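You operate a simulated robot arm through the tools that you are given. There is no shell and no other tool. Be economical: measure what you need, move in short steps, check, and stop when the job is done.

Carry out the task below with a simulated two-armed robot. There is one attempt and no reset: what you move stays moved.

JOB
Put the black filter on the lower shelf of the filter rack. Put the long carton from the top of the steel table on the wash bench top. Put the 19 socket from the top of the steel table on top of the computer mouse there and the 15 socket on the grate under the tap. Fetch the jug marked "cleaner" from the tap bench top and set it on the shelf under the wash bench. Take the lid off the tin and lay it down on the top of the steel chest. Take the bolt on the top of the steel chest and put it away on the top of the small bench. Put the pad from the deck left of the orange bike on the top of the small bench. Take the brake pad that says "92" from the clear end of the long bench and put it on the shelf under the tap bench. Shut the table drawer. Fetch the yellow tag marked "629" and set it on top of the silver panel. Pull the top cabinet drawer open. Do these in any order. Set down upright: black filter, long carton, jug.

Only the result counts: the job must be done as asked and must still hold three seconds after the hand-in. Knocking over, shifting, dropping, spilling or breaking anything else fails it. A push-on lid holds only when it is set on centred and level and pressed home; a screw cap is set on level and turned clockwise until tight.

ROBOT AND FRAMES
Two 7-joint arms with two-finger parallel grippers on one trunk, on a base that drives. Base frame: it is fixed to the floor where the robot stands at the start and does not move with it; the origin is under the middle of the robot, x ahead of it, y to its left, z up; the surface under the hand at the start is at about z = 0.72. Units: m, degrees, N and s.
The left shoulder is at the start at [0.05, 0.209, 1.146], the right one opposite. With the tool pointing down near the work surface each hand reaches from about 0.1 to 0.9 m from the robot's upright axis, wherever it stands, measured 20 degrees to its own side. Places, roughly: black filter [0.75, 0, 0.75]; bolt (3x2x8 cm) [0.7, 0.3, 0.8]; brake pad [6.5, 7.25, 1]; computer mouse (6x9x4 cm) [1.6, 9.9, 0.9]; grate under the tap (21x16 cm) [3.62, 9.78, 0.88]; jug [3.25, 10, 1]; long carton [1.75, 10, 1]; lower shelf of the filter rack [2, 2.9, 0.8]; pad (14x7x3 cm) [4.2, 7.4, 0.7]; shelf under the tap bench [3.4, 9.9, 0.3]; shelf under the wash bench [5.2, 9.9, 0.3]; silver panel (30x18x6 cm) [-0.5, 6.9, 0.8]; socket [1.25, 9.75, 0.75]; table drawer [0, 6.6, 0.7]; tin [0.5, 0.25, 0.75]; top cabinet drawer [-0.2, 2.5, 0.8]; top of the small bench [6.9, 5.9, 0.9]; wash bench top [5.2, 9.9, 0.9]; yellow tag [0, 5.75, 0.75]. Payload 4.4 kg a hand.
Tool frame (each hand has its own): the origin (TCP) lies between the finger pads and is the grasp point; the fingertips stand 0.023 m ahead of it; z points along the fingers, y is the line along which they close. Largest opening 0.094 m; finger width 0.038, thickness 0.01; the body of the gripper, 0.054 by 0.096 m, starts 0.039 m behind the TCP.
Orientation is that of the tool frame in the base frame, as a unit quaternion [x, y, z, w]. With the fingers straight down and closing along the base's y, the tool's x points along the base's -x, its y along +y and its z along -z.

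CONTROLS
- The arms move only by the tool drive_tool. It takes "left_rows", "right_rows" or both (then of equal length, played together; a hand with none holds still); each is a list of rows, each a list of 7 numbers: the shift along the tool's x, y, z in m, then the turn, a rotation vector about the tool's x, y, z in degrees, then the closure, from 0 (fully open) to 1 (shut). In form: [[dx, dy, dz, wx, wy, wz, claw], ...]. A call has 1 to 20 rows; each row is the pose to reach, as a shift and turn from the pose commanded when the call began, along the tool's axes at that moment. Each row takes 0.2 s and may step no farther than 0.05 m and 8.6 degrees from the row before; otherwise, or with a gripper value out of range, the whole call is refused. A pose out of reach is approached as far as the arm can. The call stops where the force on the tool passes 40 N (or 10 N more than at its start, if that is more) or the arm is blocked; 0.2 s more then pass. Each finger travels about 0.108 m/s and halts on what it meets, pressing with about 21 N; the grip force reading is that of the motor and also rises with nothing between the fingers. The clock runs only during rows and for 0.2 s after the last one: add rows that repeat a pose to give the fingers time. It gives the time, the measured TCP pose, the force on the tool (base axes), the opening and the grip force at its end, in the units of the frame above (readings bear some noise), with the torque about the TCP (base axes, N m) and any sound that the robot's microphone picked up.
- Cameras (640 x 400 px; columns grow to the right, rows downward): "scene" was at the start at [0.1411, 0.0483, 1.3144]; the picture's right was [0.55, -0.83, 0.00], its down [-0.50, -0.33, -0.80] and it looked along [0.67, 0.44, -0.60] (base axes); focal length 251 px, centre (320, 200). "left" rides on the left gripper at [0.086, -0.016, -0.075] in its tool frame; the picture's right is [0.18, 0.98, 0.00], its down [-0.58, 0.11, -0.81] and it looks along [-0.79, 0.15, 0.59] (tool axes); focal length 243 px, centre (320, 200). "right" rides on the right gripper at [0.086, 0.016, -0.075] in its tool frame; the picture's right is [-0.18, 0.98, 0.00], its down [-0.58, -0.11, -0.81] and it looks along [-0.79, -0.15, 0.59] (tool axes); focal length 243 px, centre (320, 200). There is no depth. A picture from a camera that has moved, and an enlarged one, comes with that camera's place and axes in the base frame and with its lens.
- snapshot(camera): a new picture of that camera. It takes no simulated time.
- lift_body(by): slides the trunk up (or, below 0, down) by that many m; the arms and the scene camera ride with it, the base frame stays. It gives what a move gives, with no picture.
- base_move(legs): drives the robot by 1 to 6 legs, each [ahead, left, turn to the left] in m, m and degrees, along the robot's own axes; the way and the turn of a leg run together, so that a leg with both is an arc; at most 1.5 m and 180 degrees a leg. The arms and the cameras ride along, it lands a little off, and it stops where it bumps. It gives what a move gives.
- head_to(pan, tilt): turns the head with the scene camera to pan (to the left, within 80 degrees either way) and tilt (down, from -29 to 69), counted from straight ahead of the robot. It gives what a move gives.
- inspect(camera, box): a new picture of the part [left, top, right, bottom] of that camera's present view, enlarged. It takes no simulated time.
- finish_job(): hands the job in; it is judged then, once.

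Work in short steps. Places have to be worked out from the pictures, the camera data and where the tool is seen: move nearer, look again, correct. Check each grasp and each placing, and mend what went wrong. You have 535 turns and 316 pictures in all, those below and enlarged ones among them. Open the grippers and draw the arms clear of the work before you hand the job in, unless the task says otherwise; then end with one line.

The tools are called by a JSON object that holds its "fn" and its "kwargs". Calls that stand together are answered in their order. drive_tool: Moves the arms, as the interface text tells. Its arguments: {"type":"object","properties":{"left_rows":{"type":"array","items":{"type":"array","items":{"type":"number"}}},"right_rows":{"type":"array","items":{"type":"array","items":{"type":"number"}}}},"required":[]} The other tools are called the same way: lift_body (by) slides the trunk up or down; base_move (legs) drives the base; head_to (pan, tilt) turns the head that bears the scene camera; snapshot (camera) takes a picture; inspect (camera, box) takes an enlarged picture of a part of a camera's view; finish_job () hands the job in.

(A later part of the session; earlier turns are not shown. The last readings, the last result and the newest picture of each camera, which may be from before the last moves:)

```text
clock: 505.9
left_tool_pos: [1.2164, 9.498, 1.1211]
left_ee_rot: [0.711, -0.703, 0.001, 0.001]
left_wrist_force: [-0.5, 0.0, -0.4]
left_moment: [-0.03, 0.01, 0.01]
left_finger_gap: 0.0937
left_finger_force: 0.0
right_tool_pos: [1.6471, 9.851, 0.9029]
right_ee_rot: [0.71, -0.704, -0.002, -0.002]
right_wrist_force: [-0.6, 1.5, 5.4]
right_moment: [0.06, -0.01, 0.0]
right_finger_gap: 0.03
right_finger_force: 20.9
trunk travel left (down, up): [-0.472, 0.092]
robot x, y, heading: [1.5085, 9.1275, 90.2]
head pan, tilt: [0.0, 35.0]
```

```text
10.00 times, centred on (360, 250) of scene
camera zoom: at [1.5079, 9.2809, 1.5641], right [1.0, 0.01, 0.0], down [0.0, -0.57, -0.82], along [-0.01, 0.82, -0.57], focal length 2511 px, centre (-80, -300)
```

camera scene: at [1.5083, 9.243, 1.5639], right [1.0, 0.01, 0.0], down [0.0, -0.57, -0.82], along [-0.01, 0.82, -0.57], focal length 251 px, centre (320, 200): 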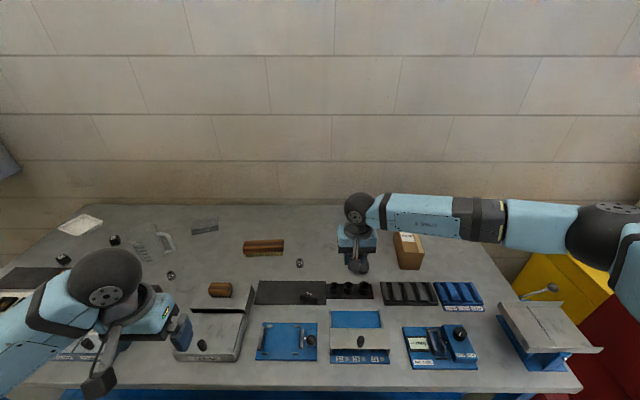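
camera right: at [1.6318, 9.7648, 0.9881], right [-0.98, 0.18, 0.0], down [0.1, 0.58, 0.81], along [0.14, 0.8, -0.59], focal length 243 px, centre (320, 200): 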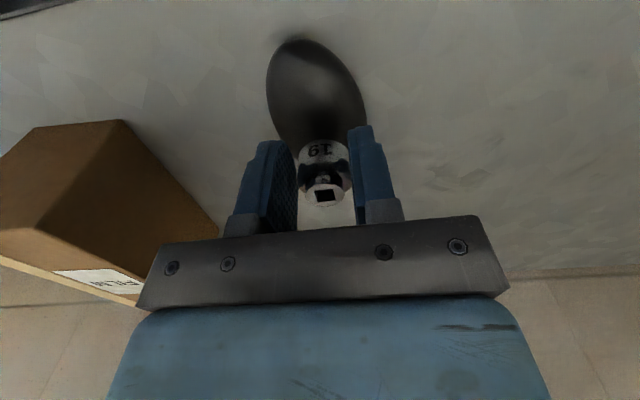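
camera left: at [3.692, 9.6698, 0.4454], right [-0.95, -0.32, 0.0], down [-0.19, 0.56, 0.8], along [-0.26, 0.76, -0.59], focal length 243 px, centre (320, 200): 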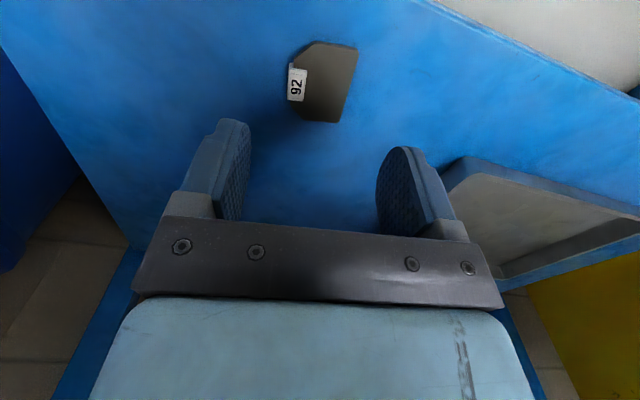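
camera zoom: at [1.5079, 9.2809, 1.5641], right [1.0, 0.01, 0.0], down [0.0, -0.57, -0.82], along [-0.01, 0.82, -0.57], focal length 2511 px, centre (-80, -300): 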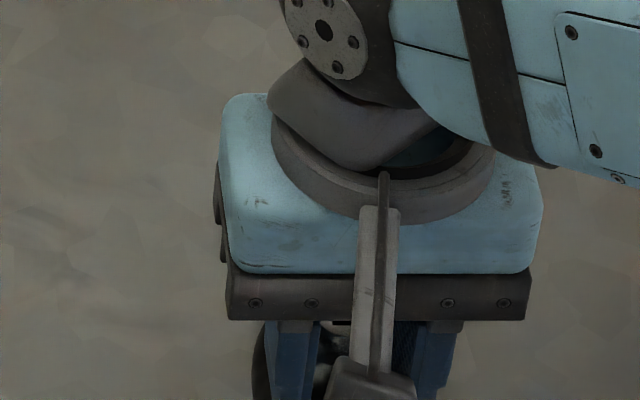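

Contact (5 N). I'll press a little more to get a clearer torque reading.

{"fn": "drive_tool", "kwargs": {"right_rows": [[0, 0, 0.002, 0, 0, 0, 0.95], [0, 0, 0.003, 0, 0, 0, 0.95]]}}

{"fn": "drive_tool", "kwargs": {"right_rows": [[0, 0, 0, 0, 0, 0, 0.95]]}}

{"fn": "drive_tool", "kwargs": {"right_rows": [[0, 0, 0, 0, 0, 0, 0.95]]}}

```text
clock: 506.5
left_tool_pos: [1.2178, 9.4974, 1.1216]
left_ee_rot: [0.711, -0.703, -0.001, 0.0]
left_wrist_force: [1.9, -0.3, -0.9]
left_moment: [0.0, 0.01, 0.03]
left_finger_gap: 0.094
left_finger_force: 0.0
right_tool_pos: [1.6483, 9.851, 0.9006]
right_ee_rot: [0.71, -0.704, -0.003, -0.002]
right_wrist_force: [2.3, 0.5, 17.4]
right_moment: [0.24, -0.2, -0.05]
right_finger_gap: 0.0299
right_finger_force: 20.9
trunk travel left (down, up): [-0.472, 0.092]
robot x, y, heading: [1.5112, 9.1246, 90.2]
head pan, tilt: [0.0, 35.0]
```

```text
clock: 506.9
left_tool_pos: [1.218, 9.4967, 1.1217]
left_ee_rot: [0.71, -0.704, 0.0, 0.001]
left_wrist_force: [0.1, 0.5, -0.2]
left_moment: [0.04, 0.0, 0.01]
left_finger_gap: 0.0938
left_finger_force: 0.2
right_tool_pos: [1.6484, 9.8517, 0.8979]
right_ee_rot: [0.711, -0.703, -0.002, -0.001]
right_wrist_force: [0.4, 3.0, 12.3]
right_moment: [0.26, -0.13, 0.0]
right_finger_gap: 0.0298
right_finger_force: 20.6
trunk travel left (down, up): [-0.472, 0.092]
robot x, y, heading: [1.508, 9.1218, 90.3]
head pan, tilt: [0.0, 35.0]
```

```text
clock: 507.3
left_tool_pos: [1.2174, 9.4968, 1.1213]
left_ee_rot: [0.711, -0.703, 0.001, 0.0]
left_wrist_force: [0.4, 0.1, 0.1]
left_moment: [0.01, 0.0, -0.01]
left_finger_gap: 0.094
left_finger_force: 0.0
right_tool_pos: [1.6473, 9.8496, 0.8971]
right_ee_rot: [0.711, -0.703, -0.002, 0.0]
right_wrist_force: [1.2, 1.4, 6.9]
right_moment: [0.12, -0.04, 0.0]
right_finger_gap: 0.0304
right_finger_force: 21.0
trunk travel left (down, up): [-0.472, 0.092]
robot x, y, heading: [1.5109, 9.124, 90.6]
head pan, tilt: [0.0, 35.0]
```

The torque puts the contact near the socket's rim towards (+x, +y), so the dome's top is further that way. I'll raise 15 mm, shift by (+5, +7) mm and look before retrying.

{"fn": "drive_tool", "kwargs": {"right_rows": [[0, 0, -0.008, 0, 0, 0, 0.95], [0, 0, -0.02, 0, 0, 0, 0.95], [-0.007, -0.005, -0.02, 0, 0, 0, 0.95], [-0.007, -0.005, -0.02, 0, 0, 0, 0.95]]}}

{"fn": "snapshot", "kwargs": {"camera": "right"}}

```text
clock: 508.3
left_tool_pos: [1.217, 9.4982, 1.1211]
left_ee_rot: [0.71, -0.704, 0.001, 0.001]
left_wrist_force: [0.3, 0.4, 0.0]
left_moment: [0.02, 0.01, 0.0]
left_finger_gap: 0.094
left_finger_force: 0.1
right_tool_pos: [1.654, 9.8575, 0.9184]
right_ee_rot: [0.711, -0.703, -0.002, 0.0]
right_wrist_force: [0.4, 0.0, -0.9]
right_moment: [-0.04, 0.02, 0.02]
right_finger_gap: 0.0302
right_finger_force: 21.4
trunk travel left (down, up): [-0.472, 0.092]
robot x, y, heading: [1.5105, 9.1275, 90.5]
head pan, tilt: [0.0, 35.0]
```

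```text
139 pictures are left
camera right: at [1.6365, 9.7717, 0.9929], right [-0.98, 0.17, 0.0], down [0.1, 0.58, 0.81], along [0.14, 0.8, -0.59], focal length 243 px, centre (320, 200)
```

right: 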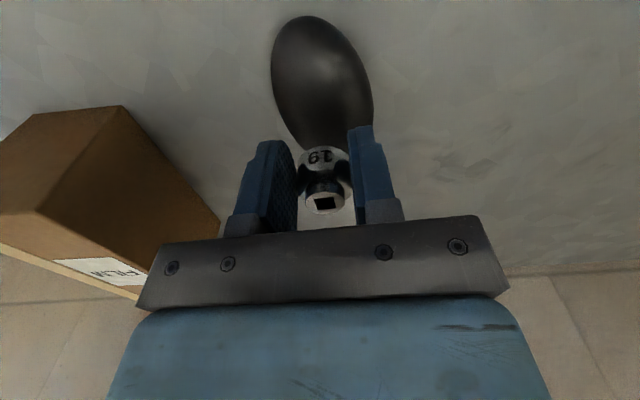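

The mouse looks unmoved. I'll touch down again here lightly and read the torque.

{"fn": "drive_tool", "kwargs": {"right_rows": [[0, 0, 0.01, 0, 0, 0, 0.95], [0, 0, 0.014, 0, 0, 0, 0.95], [0, 0, 0.016, 0, 0, 0, 0.95], [0, 0, 0.018, 0, 0, 0, 0.95]]}}

{"fn": "drive_tool", "kwargs": {"right_rows": [[0, 0, 0.002, 0, 0, 0, 0.95]]}}

{"fn": "drive_tool", "kwargs": {"right_rows": [[0, 0, 0.002, 0, 0, 0, 0.95]]}}

```text
clock: 509.3
left_tool_pos: [1.2174, 9.4988, 1.1202]
left_ee_rot: [0.711, -0.703, 0.0, 0.001]
left_wrist_force: [0.0, 0.6, 0.0]
left_moment: [0.0, -0.05, 0.01]
left_finger_gap: 0.0938
left_finger_force: 0.1
right_tool_pos: [1.6521, 9.8577, 0.9002]
right_ee_rot: [0.71, -0.704, -0.002, -0.001]
right_wrist_force: [0.2, 1.1, -1.5]
right_moment: [0.01, 0.01, 0.02]
right_finger_gap: 0.03
right_finger_force: 21.0
trunk travel left (down, up): [-0.472, 0.092]
robot x, y, heading: [1.5076, 9.1307, 90.4]
head pan, tilt: [0.0, 35.0]
```

```text
clock: 509.7
left_tool_pos: [1.2171, 9.4988, 1.1208]
left_ee_rot: [0.711, -0.704, 0.0, 0.001]
left_wrist_force: [0.1, -1.3, 0.8]
left_moment: [0.01, -0.01, -0.03]
left_finger_gap: 0.094
left_finger_force: 0.1
right_tool_pos: [1.6531, 9.8578, 0.8981]
right_ee_rot: [0.711, -0.703, -0.002, -0.001]
right_wrist_force: [-1.1, 0.4, -1.4]
right_moment: [-0.01, -0.01, 0.02]
right_finger_gap: 0.03
right_finger_force: 21.2
trunk travel left (down, up): [-0.472, 0.092]
robot x, y, heading: [1.5051, 9.1275, 90.6]
head pan, tilt: [0.0, 35.0]
```

```text
clock: 510.1
left_tool_pos: [1.2162, 9.4975, 1.1215]
left_ee_rot: [0.711, -0.703, 0.001, 0.0]
left_wrist_force: [-0.4, 0.1, -0.1]
left_moment: [-0.01, 0.02, 0.01]
left_finger_gap: 0.0938
left_finger_force: 0.0
right_tool_pos: [1.6525, 9.8572, 0.8974]
right_ee_rot: [0.71, -0.704, -0.003, -0.001]
right_wrist_force: [-0.2, -0.1, 5.1]
right_moment: [0.04, 0.01, 0.0]
right_finger_gap: 0.0301
right_finger_force: 21.0
trunk travel left (down, up): [-0.472, 0.092]
robot x, y, heading: [1.5096, 9.1242, 90.2]
head pan, tilt: [0.0, 35.0]
```

{"fn": "drive_tool", "kwargs": {"right_rows": [[0, 0, 0.0015, 0, 0, 0, 0.95]]}}

{"fn": "drive_tool", "kwargs": {"right_rows": [[0, 0, 0, 0, 0, 0, 0.95]]}}

```text
clock: 510.5
left_tool_pos: [1.2175, 9.4976, 1.1216]
left_ee_rot: [0.711, -0.703, 0.0, 0.0]
left_wrist_force: [0.5, 0.2, 0.2]
left_moment: [0.03, 0.01, 0.02]
left_finger_gap: 0.0942
left_finger_force: 0.2
right_tool_pos: [1.6529, 9.8574, 0.8958]
right_ee_rot: [0.71, -0.704, -0.002, -0.002]
right_wrist_force: [1.3, 3.4, 10.6]
right_moment: [0.21, 0.02, 0.0]
right_finger_gap: 0.0302
right_finger_force: 20.6
trunk travel left (down, up): [-0.472, 0.092]
robot x, y, heading: [1.508, 9.1255, 90.6]
head pan, tilt: [0.0, 35.0]
```

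```text
clock: 510.9
left_tool_pos: [1.2181, 9.4968, 1.1212]
left_ee_rot: [0.711, -0.703, 0.001, 0.0]
left_wrist_force: [0.4, 0.2, 0.6]
left_moment: [0.0, 0.02, -0.05]
left_finger_gap: 0.0941
left_finger_force: 0.0
right_tool_pos: [1.6519, 9.8573, 0.8959]
right_ee_rot: [0.711, -0.704, -0.003, -0.002]
right_wrist_force: [0.2, 3.8, 11.8]
right_moment: [-0.02, -0.07, 0.02]
right_finger_gap: 0.0303
right_finger_force: 20.5
trunk travel left (down, up): [-0.472, 0.092]
robot x, y, heading: [1.5073, 9.127, 90.7]
head pan, tilt: [0.0, 35.0]
```

The contact is now roughly balanced. I'll open the fingers slowly and watch the result.

{"fn": "drive_tool", "kwargs": {"right_rows": [[0, 0, -0.001, 0, 0, 0, 0.62], [0, 0, -0.001, 0, 0, 0, 0.58], [0, 0, -0.001, 0, 0, 0, 0.5], [0, 0, -0.001, 0, 0, 0, 0.5]]}}

{"fn": "snapshot", "kwargs": {"camera": "right"}}

```text
clock: 511.9
left_tool_pos: [1.2157, 9.4973, 1.121]
left_ee_rot: [0.711, -0.703, 0.0, 0.0]
left_wrist_force: [-0.3, -0.9, -0.2]
left_moment: [0.01, 0.04, -0.01]
left_finger_gap: 0.0939
left_finger_force: 0.1
right_tool_pos: [1.6527, 9.8564, 0.8956]
right_ee_rot: [0.71, -0.704, -0.001, -0.001]
right_wrist_force: [2.9, -1.4, 6.4]
right_moment: [0.07, 0.14, 0.01]
right_finger_gap: 0.046
right_finger_force: 0.1
trunk travel left (down, up): [-0.472, 0.092]
robot x, y, heading: [1.5054, 9.1225, 90.4]
head pan, tilt: [0.0, 35.0]
```

```text
138 pictures are left
camera right: at [1.6361, 9.7708, 0.9697], right [-0.98, 0.18, 0.0], down [0.1, 0.58, 0.81], along [0.14, 0.8, -0.59], focal length 243 px, centre (320, 200)
```

right: 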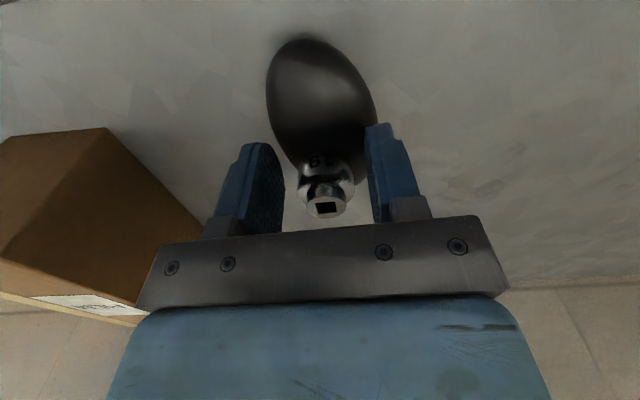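

The socket stands near the mouse's top. I'll rise slowly.

{"fn": "drive_tool", "kwargs": {"right_rows": [[0, 0, -0.006, 0, 0, 0, 0.5], [0, 0, -0.015, 0, 0, 0, 0.5], [0, 0, -0.03, 0, 0, 0, 0.5], [0, 0, -0.06, 0, 0, 0, 0.5], [0, 0, -0.1, 0, 0, 0, 0.5]]}}

{"fn": "snapshot", "kwargs": {"camera": "right"}}

```text
clock: 513.1
left_tool_pos: [1.2176, 9.497, 1.1211]
left_ee_rot: [0.71, -0.704, 0.001, 0.001]
left_wrist_force: [0.0, 0.0, 0.8]
left_moment: [0.02, 0.01, -0.01]
left_finger_gap: 0.0942
left_finger_force: 0.1
right_tool_pos: [1.6527, 9.859, 0.9958]
right_ee_rot: [0.71, -0.704, -0.001, -0.001]
right_wrist_force: [0.5, 0.2, -0.9]
right_moment: [-0.03, 0.02, -0.05]
right_finger_gap: 0.0467
right_finger_force: 0.0
trunk travel left (down, up): [-0.472, 0.092]
robot x, y, heading: [1.5098, 9.1251, 90.2]
head pan, tilt: [0.0, 35.0]
```

```text
137 pictures are left
camera right: at [1.6365, 9.7726, 1.0698], right [-0.98, 0.17, 0.0], down [0.1, 0.58, 0.81], along [0.14, 0.8, -0.59], focal length 243 px, centre (320, 200)
```

right: 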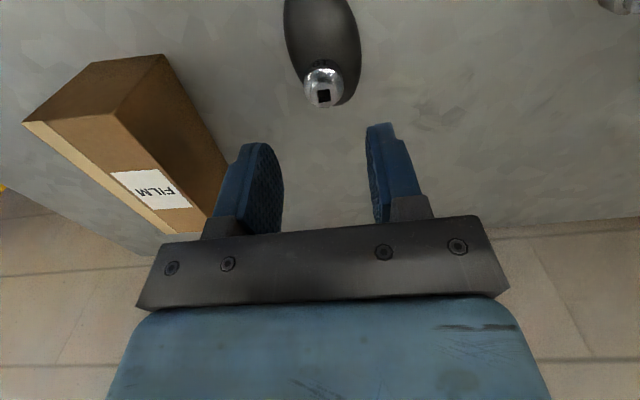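

I'll pull the right hand back to get a clear scene view of the socket on the mouse.

{"fn": "drive_tool", "kwargs": {"right_rows": [[0, 0, -0.03, 0, 0, 0, 0.5], [0.03, -0.03, -0.05, 0, 0, 0, 0.3], [0.06, -0.07, -0.06, 0, 0, 0, 0], [0.09, -0.11, -0.06, 0, 0, 0, 0], [0.12, -0.15, -0.06, 0, 0, 0, 0]]}}

{"fn": "inspect", "kwargs": {"camera": "scene", "box": [330, 230, 390, 280]}}

```text
refused: row 3 steps farther than a row can; nothing moved
```

```text
8.00 times, centred on (360, 255) of scene
camera zoom: at [1.5081, 9.2807, 1.564], right [1.0, 0.01, 0.0], down [0.0, -0.57, -0.82], along [-0.01, 0.82, -0.57], focal length 2009 px, centre (0, -240)
```

zoom: 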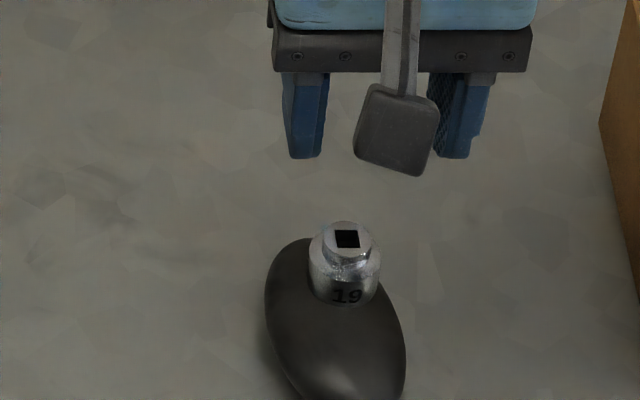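

{"fn": "inspect", "kwargs": {"camera": "scene", "box": [330, 240, 390, 300]}}

```text
6.67 times, centred on (360, 270) of scene
camera zoom: at [1.5081, 9.2807, 1.564], right [1.0, 0.01, 0.0], down [0.0, -0.57, -0.82], along [-0.01, 0.82, -0.57], focal length 1674 px, centre (53, -267)
```

zoom: 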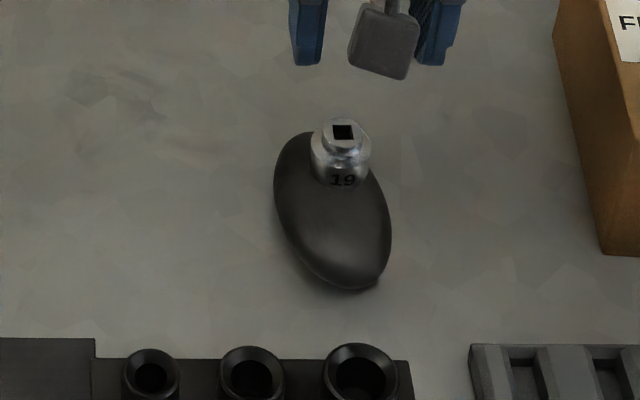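

The mouse hasn't moved and the socket stands on it. I'll recheck later. Next is the carton with the right hand: raise the hand, pull back, shift right, and lower the trunk for better reach.

{"fn": "drive_tool", "kwargs": {"right_rows": [[0, 0, -0.04, 0, 0, 0, 0.4], [0, 0, -0.08, 0, 0, 0, 0.2], [0.03, 0, -0.11, 0, 0, 0, 0], [0.06, 0, -0.14, 0, 0, 0, 0], [0.09, 0, -0.16, 0, 0, 0, 0], [0.12, 0, -0.16, 0, 0, 0, 0]]}}

{"fn": "base_move", "kwargs": {"legs": [[0, -0.17, -0.3]]}}

{"fn": "lift_body", "kwargs": {"by": -0.12}}

{"fn": "snapshot", "kwargs": {"camera": "scene"}}

```text
clock: 514.5
left_tool_pos: [1.219, 9.4971, 1.1211]
left_ee_rot: [0.711, -0.703, 0.001, 0.001]
left_wrist_force: [-0.3, 0.7, 0.4]
left_moment: [0.03, -0.03, -0.01]
left_finger_gap: 0.0941
left_finger_force: 0.1
right_tool_pos: [1.6559, 9.7384, 1.1557]
right_ee_rot: [0.71, -0.704, -0.002, -0.001]
right_wrist_force: [-0.3, -0.6, -0.4]
right_moment: [0.02, -0.02, -0.02]
right_finger_gap: 0.0937
right_finger_force: 0.0
trunk travel left (down, up): [-0.472, 0.092]
robot x, y, heading: [1.5079, 9.1243, 90.6]
head pan, tilt: [0.0, 35.0]
```

```text
clock: 516.6
left_tool_pos: [1.3873, 9.5013, 1.1208]
left_ee_rot: [0.709, -0.706, 0.0, 0.001]
left_wrist_force: [0.7, 0.3, 1.0]
left_moment: [-0.02, -0.03, 0.02]
left_finger_gap: 0.0938
left_finger_force: 0.2
right_tool_pos: [1.8265, 9.7402, 1.1559]
right_ee_rot: [-0.707, 0.707, 0.002, 0.0]
right_wrist_force: [0.3, 0.1, 0.3]
right_moment: [0.02, -0.02, -0.01]
right_finger_gap: 0.0938
right_finger_force: 0.0
trunk travel left (down, up): [-0.472, 0.092]
robot x, y, heading: [1.6753, 9.1273, 90.1]
head pan, tilt: [0.0, 35.0]
```

```text
clock: 518.1
left_tool_pos: [1.3854, 9.5011, 1.0018]
left_ee_rot: [0.708, -0.706, 0.001, 0.001]
left_wrist_force: [-0.5, 0.0, -0.3]
left_moment: [0.01, 0.0, -0.01]
left_finger_gap: 0.0938
left_finger_force: 0.1
right_tool_pos: [1.8252, 9.7395, 1.0357]
right_ee_rot: [0.708, -0.706, -0.001, -0.001]
right_wrist_force: [0.4, 0.2, -0.6]
right_moment: [0.0, -0.02, -0.03]
right_finger_gap: 0.0941
right_finger_force: 0.0
trunk travel left (down, up): [-0.352, 0.212]
robot x, y, heading: [1.6736, 9.1277, 89.9]
head pan, tilt: [0.0, 35.0]
```

```text
134 pictures are left
camera scene: at [1.6754, 9.2821, 1.444], right [1.0, 0.0, 0.0], down [0.0, -0.57, -0.82], along [0.0, 0.82, -0.57], focal length 251 px, centre (320, 200)
```

scene: 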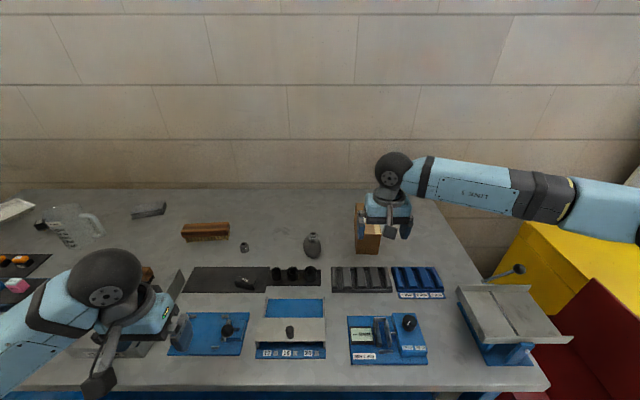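

The socket is still on the mouse. I'll move the right hand over the carton with a 4° yaw.

{"fn": "drive_tool", "kwargs": {"right_rows": [[-0.04, -0.002, 0, 0, 0, 1.5, 0], [-0.08, -0.004, 0, 0, 0, 3, 0], [-0.12, -0.006, 0, 0, 0, 4.3, 0], [-0.16, -0.006, 0, 0, 0, 4.3, 0], [-0.16, -0.006, 0, 0, 0, 4.3, 0]]}}

{"fn": "snapshot", "kwargs": {"camera": "right"}}

```text
clock: 519.3
left_tool_pos: [1.386, 9.5012, 1.0017]
left_ee_rot: [0.708, -0.706, 0.001, 0.001]
left_wrist_force: [0.6, 0.7, 0.9]
left_moment: [0.0, 0.0, 0.0]
left_finger_gap: 0.0942
left_finger_force: 0.2
right_tool_pos: [1.8315, 9.9001, 1.035]
right_ee_rot: [-0.681, 0.733, 0.002, 0.001]
right_wrist_force: [0.2, 0.6, -0.4]
right_moment: [0.0, 0.03, 0.0]
right_finger_gap: 0.0938
right_finger_force: 0.1
trunk travel left (down, up): [-0.352, 0.212]
robot x, y, heading: [1.6742, 9.1268, 89.9]
head pan, tilt: [0.0, 35.0]
```

```text
133 pictures are left
camera right: at [1.8079, 9.8145, 1.1085], right [-0.97, 0.26, 0.0], down [0.15, 0.57, 0.81], along [0.2, 0.78, -0.59], focal length 243 px, centre (320, 200)
```

right: 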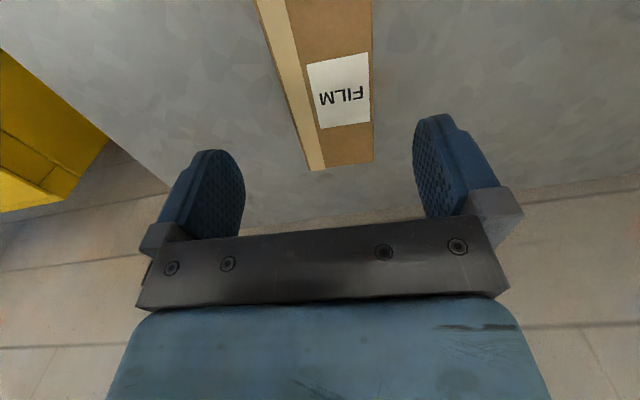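

Aligned. I'll descend to z≈0.893 and grip.

{"fn": "drive_tool", "kwargs": {"right_rows": [[-0.005, 0.003, 0.04, 0, 0, 0, 0], [-0.005, 0.003, 0.08, 0, 0, 0, 0], [-0.005, 0.003, 0.115, 0, 0, 0, 0], [-0.005, 0.003, 0.135, 0, 0, 0, 0], [-0.005, 0.003, 0.14, 0, 0, 0, 0], [-0.005, 0.003, 0.14, 0, 0, 0, 0.2], [-0.005, 0.003, 0.14, 0, 0, 0, 0.4], [-0.005, 0.003, 0.14, 0, 0, 0, 0.4], [-0.005, 0.003, 0.14, 0, 0, 0, 0.4]]}}

{"fn": "snapshot", "kwargs": {"camera": "right"}}

```text
clock: 521.3
left_tool_pos: [1.3872, 9.5014, 1.0009]
left_ee_rot: [0.709, -0.705, 0.0, 0.0]
left_wrist_force: [-0.5, 0.8, 1.0]
left_moment: [0.0, -0.02, 0.02]
left_finger_gap: 0.094
left_finger_force: 0.0
right_tool_pos: [1.8279, 9.9043, 0.8933]
right_ee_rot: [-0.681, 0.733, 0.001, 0.0]
right_wrist_force: [1.0, 0.4, -0.6]
right_moment: [0.23, -0.17, -0.05]
right_finger_gap: 0.07
right_finger_force: 20.7
trunk travel left (down, up): [-0.352, 0.212]
robot x, y, heading: [1.6738, 9.1266, 90.1]
head pan, tilt: [0.0, 35.0]
```

```text
132 pictures are left
camera right: at [1.8046, 9.8201, 0.9683], right [-0.97, 0.25, 0.0], down [0.15, 0.57, 0.81], along [0.2, 0.78, -0.59], focal length 243 px, centre (320, 200)
```

right: 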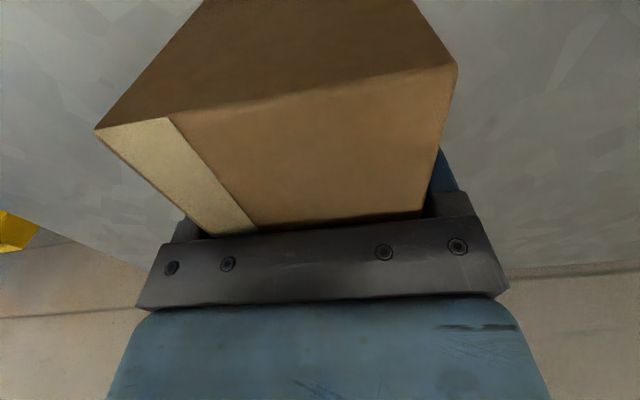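

Gripped (70 mm). I'll lift it straight up and check.

{"fn": "drive_tool", "kwargs": {"right_rows": [[0, 0, -0.03, 0, 0, 0, 0.5], [0, 0, -0.07, 0, 0, 0, 0.5], [0, 0, -0.11, 0, 0, 0, 0.5], [0, 0, -0.15, 0, 0, 0, 0.5], [0.03, 0, -0.18, 0, 0, 0, 0.5], [0.07, 0, -0.2, 0, 0, 0, 0.5], [0.11, 0, -0.2, 0, 0, 0, 0.5], [0.15, 0, -0.2, 0, 0, 0, 0.5], [0.19, 0, -0.2, 0, 0, 0, 0.5], [0.23, 0, -0.2, 0, 0, 0, 0.5], [0.27, 0, -0.2, 0, 0, 0, 0.5], [0.31, 0, -0.2, 0, 0, 0, 0.5]]}}

{"fn": "snapshot", "kwargs": {"camera": "scene"}}

```text
clock: 523.9
left_tool_pos: [1.3859, 9.5005, 1.0007]
left_ee_rot: [0.709, -0.706, 0.001, 0.001]
left_wrist_force: [-0.2, 0.2, 0.7]
left_moment: [-0.02, 0.02, -0.01]
left_finger_gap: 0.0941
left_finger_force: 0.0
right_tool_pos: [1.8077, 9.5927, 1.0963]
right_ee_rot: [-0.681, 0.732, 0.002, 0.001]
right_wrist_force: [0.8, -0.6, -4.2]
right_moment: [-0.07, 0.01, 0.04]
right_finger_gap: 0.0698
right_finger_force: 21.2
trunk travel left (down, up): [-0.352, 0.212]
robot x, y, heading: [1.6736, 9.1254, 90.5]
head pan, tilt: [0.0, 35.0]
```

```text
131 pictures are left
camera scene: at [1.6757, 9.2819, 1.444], right [1.0, 0.0, 0.0], down [0.0, -0.57, -0.82], along [0.0, 0.82, -0.57], focal length 251 px, centre (320, 200)
```

scene: 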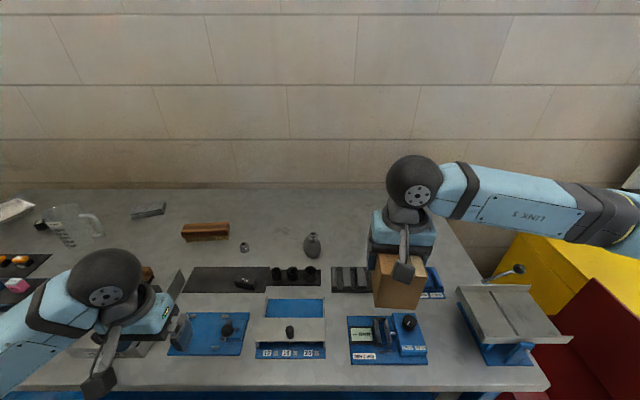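

Carton held. Now I'll raise the left hand and move to socket 15, which sits close to a glass jug's handle.

{"fn": "drive_tool", "kwargs": {"left_rows": [[0, 0, -0.04, 0, 0, 0, 0], [0, 0, -0.08, 0, 0, 0, 0], [0, 0, -0.11, 0, 0, 0, 0]]}}

{"fn": "base_move", "kwargs": {"legs": [[0, 0.47, -0.3]]}}

{"fn": "head_to", "kwargs": {"pan": 10, "tilt": 38}}

{"fn": "snapshot", "kwargs": {"camera": "scene"}}

{"fn": "inspect", "kwargs": {"camera": "scene", "box": [190, 180, 330, 280]}}

```text
clock: 524.7
left_tool_pos: [1.3852, 9.5019, 1.1112]
left_ee_rot: [0.709, -0.705, 0.001, 0.001]
left_wrist_force: [-0.5, 1.4, -0.3]
left_moment: [0.0, 0.01, 0.01]
left_finger_gap: 0.094
left_finger_force: 0.0
right_tool_pos: [1.8072, 9.5947, 1.0953]
right_ee_rot: [-0.682, 0.732, 0.001, 0.001]
right_wrist_force: [0.1, 0.1, -4.2]
right_moment: [-0.04, 0.01, -0.01]
right_finger_gap: 0.0698
right_finger_force: 20.8
trunk travel left (down, up): [-0.352, 0.212]
robot x, y, heading: [1.6728, 9.127, 90.3]
head pan, tilt: [0.0, 35.0]
```

```text
clock: 529.3
left_tool_pos: [0.9191, 9.5039, 1.1105]
left_ee_rot: [-0.707, 0.707, 0.0, 0.0]
left_wrist_force: [0.2, 0.3, -0.4]
left_moment: [0.0, 0.0, 0.02]
left_finger_gap: 0.0939
left_finger_force: 0.2
right_tool_pos: [1.3431, 9.5941, 1.0956]
right_ee_rot: [-0.68, 0.734, 0.002, 0.0]
right_wrist_force: [0.6, -0.4, -3.7]
right_moment: [-0.1, 0.0, -0.03]
right_finger_gap: 0.0698
right_finger_force: 21.1
trunk travel left (down, up): [-0.352, 0.212]
robot x, y, heading: [1.2074, 9.1295, 90.0]
head pan, tilt: [0.0, 35.0]
```

```text
clock: 530.0
left_tool_pos: [0.9194, 9.5037, 1.1104]
left_ee_rot: [-0.707, 0.707, -0.002, -0.001]
left_wrist_force: [-0.1, 0.7, -0.6]
left_moment: [0.03, -0.01, -0.01]
left_finger_gap: 0.0939
left_finger_force: 0.1
right_tool_pos: [1.3414, 9.5942, 1.0951]
right_ee_rot: [-0.68, 0.733, 0.001, 0.0]
right_wrist_force: [-0.1, 0.2, -4.4]
right_moment: [-0.05, -0.02, 0.03]
right_finger_gap: 0.0698
right_finger_force: 21.3
trunk travel left (down, up): [-0.352, 0.212]
robot x, y, heading: [1.2084, 9.1261, 89.6]
head pan, tilt: [10.0, 38.0]
```

```text
130 pictures are left
camera scene: at [1.1936, 9.2801, 1.4393], right [0.99, 0.17, 0.0], down [0.1, -0.61, -0.79], along [-0.13, 0.78, -0.62], focal length 251 px, centre (320, 200)
```

scene: 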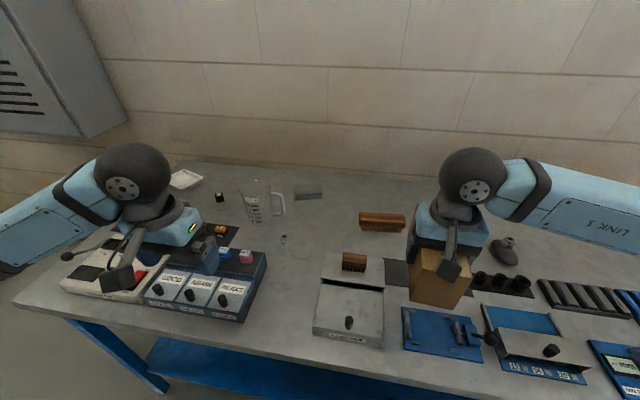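

```text
4.00 times, centred on (260, 230) of scene
camera zoom: at [1.1936, 9.2801, 1.4393], right [0.99, 0.17, 0.0], down [0.1, -0.61, -0.79], along [-0.13, 0.78, -0.62], focal length 1005 px, centre (560, 80)
```

zoom: 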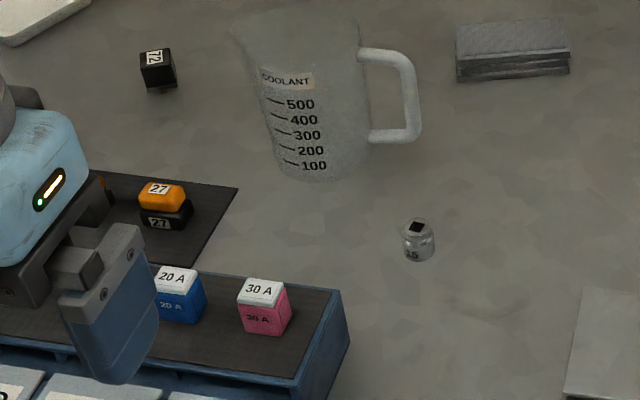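

Socket 15 is at (0.996, 9.792), with 6–8 cm clearance to the jug handle and the fuse box. I'll move the left hand above it.

{"fn": "drive_tool", "kwargs": {"left_rows": [[-0.04, -0.011, 0, 0, 0, 0, 0.36], [-0.08, -0.022, 0, 0, 0, 0, 0.36], [-0.12, -0.033, 0.01, 0, 0, 0, 0.36], [-0.16, -0.044, 0.03, 0, 0, 0, 0.36], [-0.2, -0.055, 0.05, 0, 0, 0, 0.36], [-0.24, -0.066, 0.07, 0, 0, 0, 0.36], [-0.28, -0.077, 0.09, 0, 0, 0, 0.36], [-0.285, -0.077, 0.12, 0, 0, 0, 0.36], [-0.285, -0.077, 0.12, 0, 0, 0, 0.36]]}}

{"fn": "snapshot", "kwargs": {"camera": "left"}}

```text
clock: 532.0
left_tool_pos: [0.9991, 9.7893, 0.9899]
left_ee_rot: [0.707, -0.707, 0.001, 0.001]
left_wrist_force: [0.3, 0.9, 0.4]
left_moment: [-0.01, 0.02, -0.01]
left_finger_gap: 0.0599
left_finger_force: 0.1
right_tool_pos: [1.3411, 9.5941, 1.0959]
right_ee_rot: [-0.68, 0.733, 0.001, -0.001]
right_wrist_force: [0.4, 0.9, -4.1]
right_moment: [-0.06, 0.0, 0.03]
right_finger_gap: 0.07
right_finger_force: 21.3
trunk travel left (down, up): [-0.352, 0.212]
robot x, y, heading: [1.2092, 9.1266, 90.0]
head pan, tilt: [10.0, 38.0]
```

```text
128 pictures are left
camera left: at [1.0147, 9.702, 1.0651], right [-0.98, -0.18, 0.0], down [-0.11, 0.58, 0.81], along [-0.15, 0.79, -0.59], focal length 243 px, centre (320, 200)
```

left: 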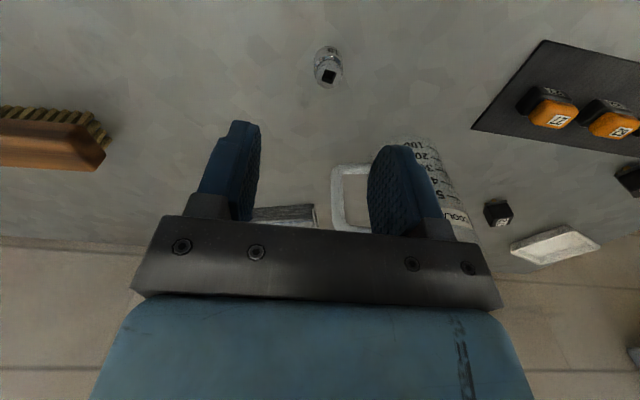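

{"fn": "drive_tool", "kwargs": {"left_rows": [[-0.003, 0.008, 0.03, 0, 0, 0, 0.36], [-0.003, 0.008, 0.06, 0, 0, 0, 0.36], [-0.003, 0.008, 0.09, 0, 0, 0, 0.36], [-0.003, 0.008, 0.11, 0, 0, 0, 0.36], [-0.003, 0.008, 0.12, 0, 0, 0, 0.36], [-0.003, 0.008, 0.12, 0, 0, 0, 0.5], [-0.003, 0.008, 0.12, 0, 0, 0, 0.7], [-0.003, 0.008, 0.12, 0, 0, 0, 0.95], [-0.003, 0.008, 0.12, 0, 0, 0, 0.95]]}}

{"fn": "snapshot", "kwargs": {"camera": "left"}}

```text
clock: 534.0
left_tool_pos: [0.9884, 9.7925, 0.8703]
left_ee_rot: [0.708, -0.707, 0.0, 0.002]
left_wrist_force: [-0.1, -0.5, -0.1]
left_moment: [0.0, 0.01, 0.0]
left_finger_gap: 0.0231
left_finger_force: 21.1
right_tool_pos: [1.3421, 9.5934, 1.0953]
right_ee_rot: [-0.68, 0.733, 0.001, -0.001]
right_wrist_force: [0.9, -0.4, -4.6]
right_moment: [-0.05, 0.01, 0.01]
right_finger_gap: 0.0698
right_finger_force: 20.9
trunk travel left (down, up): [-0.352, 0.212]
robot x, y, heading: [1.2067, 9.1281, 89.8]
head pan, tilt: [10.0, 38.0]
```

```text
127 pictures are left
camera left: at [1.0055, 9.7054, 0.9445], right [-0.98, -0.18, 0.0], down [-0.11, 0.58, 0.8], along [-0.15, 0.79, -0.59], focal length 243 px, centre (320, 200)
```

left: 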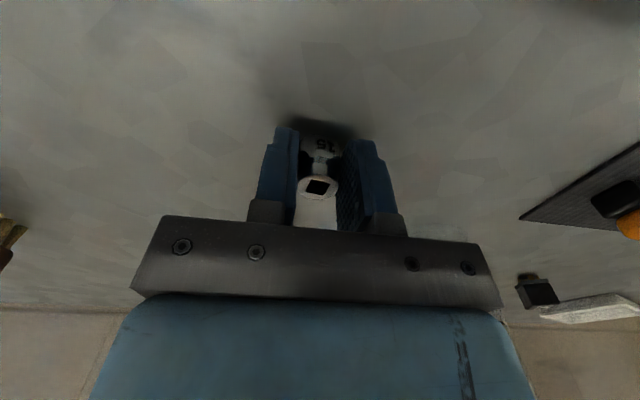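

Gripped socket 15 (23 mm). I'll lift it and pull back.

{"fn": "drive_tool", "kwargs": {"left_rows": [[0, 0, -0.03, 0, 0, 0, 0.98], [0, 0, -0.07, 0, 0, 0, 0.98], [0, 0, -0.11, 0, 0, 0, 0.98], [0, 0, -0.15, 0, 0, 0, 0.98], [0, 0, -0.19, 0, 0, 0, 0.98], [0.04, 0, -0.21, 0, 0, 0, 0.98], [0.08, 0, -0.23, 0, 0, 0, 0.98], [0.12, 0, -0.23, 0, 0, 0, 0.98], [0.16, 0, -0.23, 0, 0, 0, 0.98], [0.2, 0, -0.23, 0, 0, 0, 0.98], [0.24, 0, -0.23, 0, 0, 0, 0.98], [0.28, 0, -0.23, 0, 0, 0, 0.98]]}}

{"fn": "inspect", "kwargs": {"camera": "scene", "box": [160, 150, 560, 320]}}

{"fn": "snapshot", "kwargs": {"camera": "left"}}

```text
clock: 536.6
left_tool_pos: [0.9889, 9.509, 1.1028]
left_ee_rot: [-0.707, 0.707, -0.001, -0.001]
left_wrist_force: [-0.1, -0.2, -0.2]
left_moment: [-0.02, 0.01, -0.03]
left_finger_gap: 0.0235
left_finger_force: 21.5
right_tool_pos: [1.3409, 9.5939, 1.0963]
right_ee_rot: [-0.68, 0.733, 0.002, 0.001]
right_wrist_force: [-1.7, 0.7, -3.7]
right_moment: [-0.05, 0.01, -0.04]
right_finger_gap: 0.0699
right_finger_force: 20.5
trunk travel left (down, up): [-0.352, 0.212]
robot x, y, heading: [1.2068, 9.1283, 90.0]
head pan, tilt: [10.0, 38.0]
```

```text
1.60 times, centred on (360, 235) of scene
camera zoom: at [1.1934, 9.2792, 1.4394], right [0.99, 0.17, 0.0], down [0.11, -0.61, -0.79], along [-0.13, 0.78, -0.62], focal length 402 px, centre (256, 144)
```

zoom: 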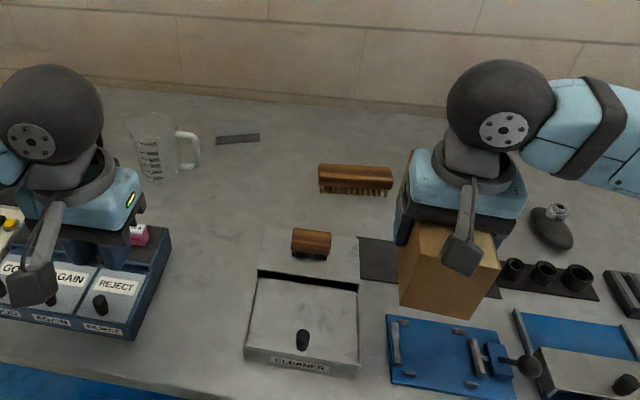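

```text
125 pictures are left
camera left: at [1.006, 9.423, 1.1769], right [-0.98, -0.18, 0.0], down [-0.11, 0.58, 0.81], along [-0.15, 0.79, -0.59], focal length 243 px, centre (320, 200)
```

left: 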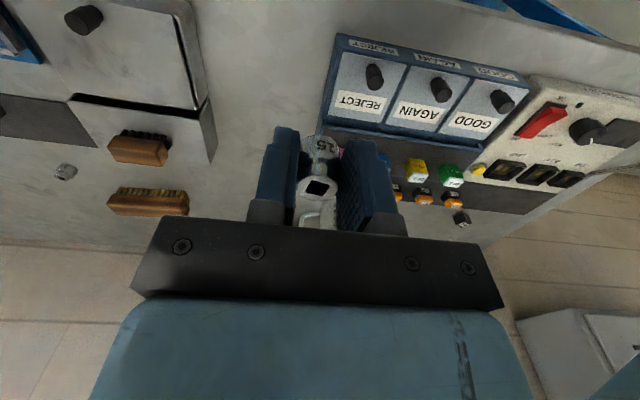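

Both held, and 19 is still on the mouse. I'll back away and drive to the tap bench.

{"fn": "base_move", "kwargs": {"legs": [[-0.62, 0, 0], [0, -1.3, 0], [0, -1.3, 0]]}}

{"fn": "head_to", "kwargs": {"pan": 10, "tilt": 20}}

{"fn": "snapshot", "kwargs": {"camera": "scene"}}

```text
clock: 562.5
left_tool_pos: [3.5778, 8.8567, 1.1016]
left_ee_rot: [-0.706, 0.708, 0.0, 0.0]
left_wrist_force: [-0.3, -0.2, -0.5]
left_moment: [0.04, 0.01, 0.02]
left_finger_gap: 0.0233
left_finger_force: 21.1
right_tool_pos: [3.9306, 8.938, 1.0948]
right_ee_rot: [-0.678, 0.735, 0.001, 0.0]
right_wrist_force: [-0.2, -0.3, -4.7]
right_moment: [-0.04, -0.02, -0.01]
right_finger_gap: 0.0697
right_finger_force: 21.5
trunk travel left (down, up): [-0.352, 0.212]
robot x, y, heading: [3.7907, 8.4708, 89.5]
head pan, tilt: [10.0, 38.0]
```

```text
clock: 563.3
left_tool_pos: [3.5778, 8.856, 1.1023]
left_ee_rot: [-0.706, 0.709, 0.0, 0.0]
left_wrist_force: [0.1, 0.7, 0.6]
left_moment: [0.0, 0.0, 0.01]
left_finger_gap: 0.0235
left_finger_force: 20.7
right_tool_pos: [3.9293, 8.938, 1.0958]
right_ee_rot: [-0.678, 0.735, 0.001, -0.001]
right_wrist_force: [0.1, 0.0, -5.4]
right_moment: [-0.02, 0.02, -0.03]
right_finger_gap: 0.0698
right_finger_force: 20.8
trunk travel left (down, up): [-0.352, 0.212]
robot x, y, heading: [3.7932, 8.474, 89.5]
head pan, tilt: [10.0, 20.0]
```

```text
124 pictures are left
camera scene: at [3.7794, 8.6318, 1.4676], right [0.99, 0.17, 0.0], down [0.06, -0.34, -0.94], along [-0.16, 0.93, -0.34], focal length 251 px, centre (320, 200)
```

scene: 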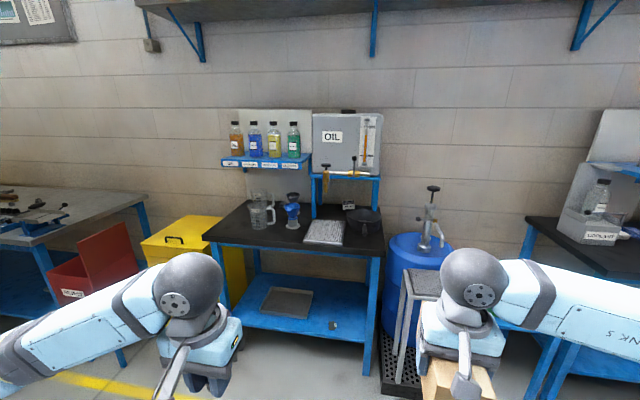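

{"fn": "base_move", "kwargs": {"legs": [[0.42, 0, 0.5]]}}

{"fn": "head_to", "kwargs": {"pan": 15, "tilt": 28}}

{"fn": "snapshot", "kwargs": {"camera": "scene"}}

{"fn": "inspect", "kwargs": {"camera": "scene", "box": [190, 90, 390, 260]}}

```text
clock: 565.9
left_tool_pos: [3.5778, 9.2786, 1.1012]
left_ee_rot: [0.708, -0.706, 0.001, 0.002]
left_wrist_force: [0.5, -0.2, -0.2]
left_moment: [-0.01, 0.03, 0.03]
left_finger_gap: 0.0237
left_finger_force: 20.8
right_tool_pos: [3.9299, 9.3608, 1.0938]
right_ee_rot: [-0.68, 0.733, 0.0, 0.0]
right_wrist_force: [0.6, -0.4, -5.2]
right_moment: [-0.09, -0.02, -0.03]
right_finger_gap: 0.0698
right_finger_force: 21.0
trunk travel left (down, up): [-0.352, 0.212]
robot x, y, heading: [3.7953, 8.8958, 89.6]
head pan, tilt: [10.0, 20.0]
```

```text
clock: 566.6
left_tool_pos: [3.5781, 9.2782, 1.1027]
left_ee_rot: [0.708, -0.707, 0.0, 0.001]
left_wrist_force: [-0.6, -0.1, -0.1]
left_moment: [0.0, -0.01, -0.03]
left_finger_gap: 0.0233
left_finger_force: 20.8
right_tool_pos: [3.9295, 9.3602, 1.0948]
right_ee_rot: [-0.68, 0.733, 0.0, 0.0]
right_wrist_force: [-0.5, 0.4, -4.5]
right_moment: [-0.11, -0.04, 0.0]
right_finger_gap: 0.0697
right_finger_force: 21.3
trunk travel left (down, up): [-0.352, 0.212]
robot x, y, heading: [3.7947, 8.8913, 89.7]
head pan, tilt: [15.0, 28.0]
```

```text
123 pictures are left
camera scene: at [3.7728, 9.0505, 1.4549], right [0.97, 0.26, 0.0], down [0.12, -0.45, -0.88], along [-0.23, 0.85, -0.47], focal length 251 px, centre (320, 200)
```

scene: 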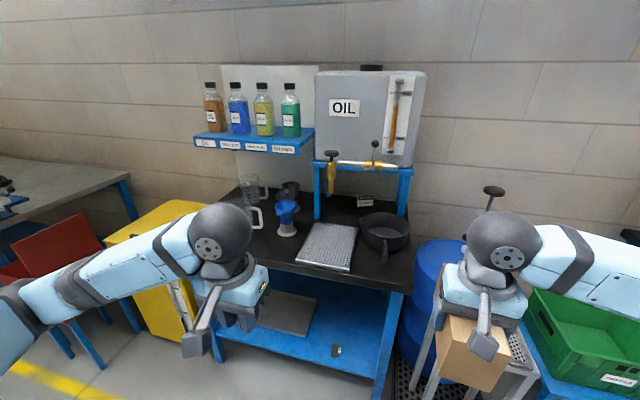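

```text
2.35 times, centred on (290, 175) of scene
camera zoom: at [3.7728, 9.0505, 1.4549], right [0.97, 0.26, 0.0], down [0.12, -0.45, -0.88], along [-0.23, 0.85, -0.47], focal length 591 px, centre (391, 259)
```

zoom: 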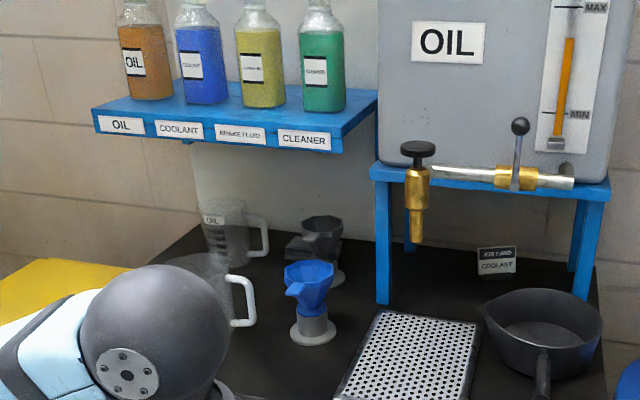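

The tap spout is at about (3.615, 9.785, 1.08) and the grate spans roughly x 3.53–3.70, y 9.65–9.88. I'll aim for the front-left of the grate at (3.56, 9.70), moving closer first.

{"fn": "base_move", "kwargs": {"legs": [[0.11, 0, 0.3]]}}

{"fn": "drive_tool", "kwargs": {"left_rows": [[-0.04, 0.004, 0, 0, 0, 0, 0.98], [-0.08, 0.008, 0, 0, 0, 0, 0.98], [-0.12, 0.012, 0.01, 0, 0, 0, 0.98], [-0.16, 0.016, 0.02, 0, 0, 0, 0.98], [-0.2, 0.018, 0.04, 0, 0, 0, 0.98], [-0.24, 0.018, 0.06, 0, 0, 0, 0.98], [-0.27, 0.018, 0.09, 0, 0, 0, 0.98], [-0.27, 0.018, 0.09, 0, 0, 0, 0.98]]}}

{"fn": "snapshot", "kwargs": {"camera": "left"}}

{"fn": "snapshot", "kwargs": {"camera": "scene"}}

```text
clock: 567.8
left_tool_pos: [3.5747, 9.3891, 1.1008]
left_ee_rot: [0.709, -0.705, 0.001, 0.0]
left_wrist_force: [-0.5, -0.6, -1.0]
left_moment: [-0.01, 0.03, 0.01]
left_finger_gap: 0.0234
left_finger_force: 21.2
right_tool_pos: [3.9263, 9.4728, 1.0966]
right_ee_rot: [-0.682, 0.731, 0.001, 0.0]
right_wrist_force: [0.2, 0.8, -5.3]
right_moment: [-0.09, -0.01, 0.01]
right_finger_gap: 0.0698
right_finger_force: 20.9
trunk travel left (down, up): [-0.352, 0.212]
robot x, y, heading: [3.797, 9.0037, 90.3]
head pan, tilt: [15.0, 28.0]
```

```text
clock: 569.6
left_tool_pos: [3.5536, 9.6585, 1.0104]
left_ee_rot: [0.708, -0.706, 0.0, 0.001]
left_wrist_force: [0.4, -0.3, -0.3]
left_moment: [0.05, -0.05, 0.02]
left_finger_gap: 0.0234
left_finger_force: 20.5
right_tool_pos: [3.9282, 9.4721, 1.0955]
right_ee_rot: [-0.682, 0.731, 0.001, 0.0]
right_wrist_force: [-0.2, 0.3, -4.4]
right_moment: [-0.05, 0.01, 0.0]
right_finger_gap: 0.0699
right_finger_force: 20.8
trunk travel left (down, up): [-0.352, 0.212]
robot x, y, heading: [3.7965, 9.0063, 90.5]
head pan, tilt: [15.0, 28.0]
```

```text
121 pictures are left
camera left: at [3.5715, 9.5714, 1.085], right [-0.98, -0.19, 0.0], down [-0.11, 0.58, 0.81], along [-0.15, 0.79, -0.59], focal length 243 px, centre (320, 200)
```

left: 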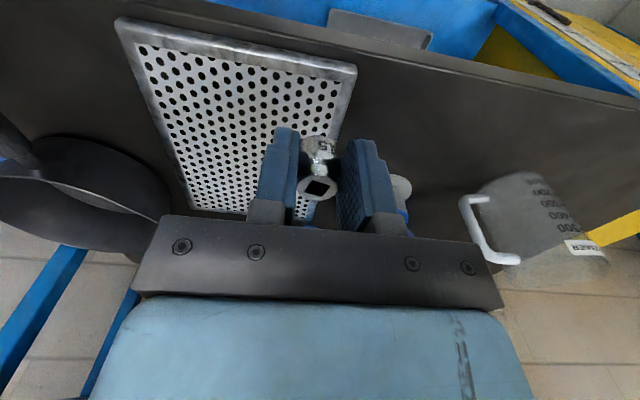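

```text
120 pictures are left
camera scene: at [3.7719, 9.1604, 1.4549], right [0.97, 0.26, 0.0], down [0.12, -0.45, -0.88], along [-0.23, 0.85, -0.47], focal length 251 px, centre (320, 200)
```

scene: 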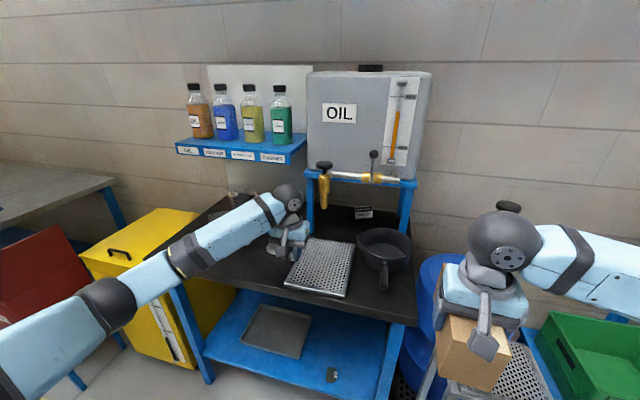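

The grate spans x 3.527–3.695, y 9.659–9.89. I'll move to (3.562, 9.70) and lower onto it.

{"fn": "drive_tool", "kwargs": {"left_rows": [[-0.02, -0.004, 0.02, 0, 0, 0, 0.98], [-0.042, -0.009, 0.04, 0, 0, 0, 0.98], [-0.042, -0.009, 0.07, 0, 0, 0, 0.98], [-0.042, -0.009, 0.085, 0, 0, 0, 0.98], [-0.042, -0.009, 0.09, 0, 0, 0, 0.98], [-0.042, -0.009, 0.093, 0, 0, 0, 0.98], [-0.042, -0.009, 0.096, 0, 0, 0, 0.98], [-0.042, -0.009, 0.099, 0, 0, 0, 0.98]]}}

{"fn": "snapshot", "kwargs": {"camera": "left"}}

```text
clock: 571.4
left_tool_pos: [3.5634, 9.6993, 0.9117]
left_ee_rot: [0.709, -0.705, 0.0, 0.001]
left_wrist_force: [0.2, 0.3, -0.1]
left_moment: [0.01, 0.01, 0.0]
left_finger_gap: 0.0233
left_finger_force: 20.7
right_tool_pos: [3.9277, 9.4723, 1.0947]
right_ee_rot: [-0.682, 0.732, 0.002, 0.0]
right_wrist_force: [-0.9, 0.0, -4.4]
right_moment: [-0.08, -0.03, -0.03]
right_finger_gap: 0.07
right_finger_force: 20.7
trunk travel left (down, up): [-0.352, 0.212]
robot x, y, heading: [3.7955, 9.0053, 90.2]
head pan, tilt: [15.0, 28.0]
```

```text
119 pictures are left
camera left: at [3.5809, 9.6121, 0.9863], right [-0.98, -0.19, 0.0], down [-0.11, 0.58, 0.8], along [-0.15, 0.79, -0.59], focal length 243 px, centre (320, 200)
```

left: 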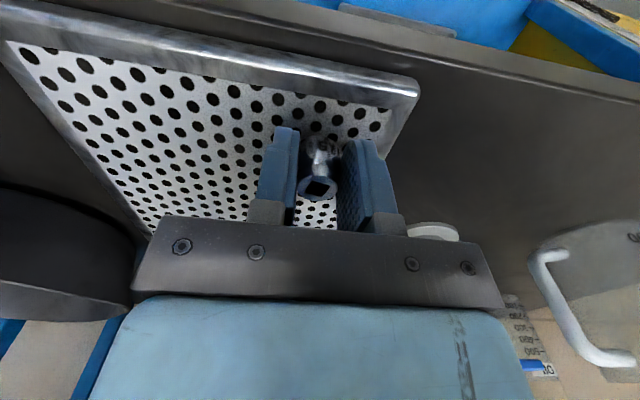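

{"fn": "drive_tool", "kwargs": {"left_rows": [[0, 0, 0.003, 0, 0, 0, 0.98], [0, 0, 0.006, 0, 0, 0, 0.98], [0, 0, 0.009, 0, 0, 0, 0.98], [0, 0, 0.012, 0, 0, 0, 0.98], [0, 0, 0.015, 0, 0, 0, 0.98]]}}

```text
clock: 572.6
left_tool_pos: [3.5647, 9.6985, 0.8984]
left_ee_rot: [0.709, -0.705, 0.0, -0.001]
left_wrist_force: [-1.2, 2.6, 19.2]
left_moment: [0.04, 0.13, -0.07]
left_finger_gap: 0.0235
left_finger_force: 21.3
right_tool_pos: [3.9279, 9.4718, 1.0961]
right_ee_rot: [-0.682, 0.731, 0.001, 0.0]
right_wrist_force: [-1.0, -0.5, -4.5]
right_moment: [-0.1, -0.02, -0.03]
right_finger_gap: 0.0699
right_finger_force: 21.3
trunk travel left (down, up): [-0.352, 0.212]
robot x, y, heading: [3.7921, 9.0019, 90.4]
head pan, tilt: [15.0, 28.0]
```

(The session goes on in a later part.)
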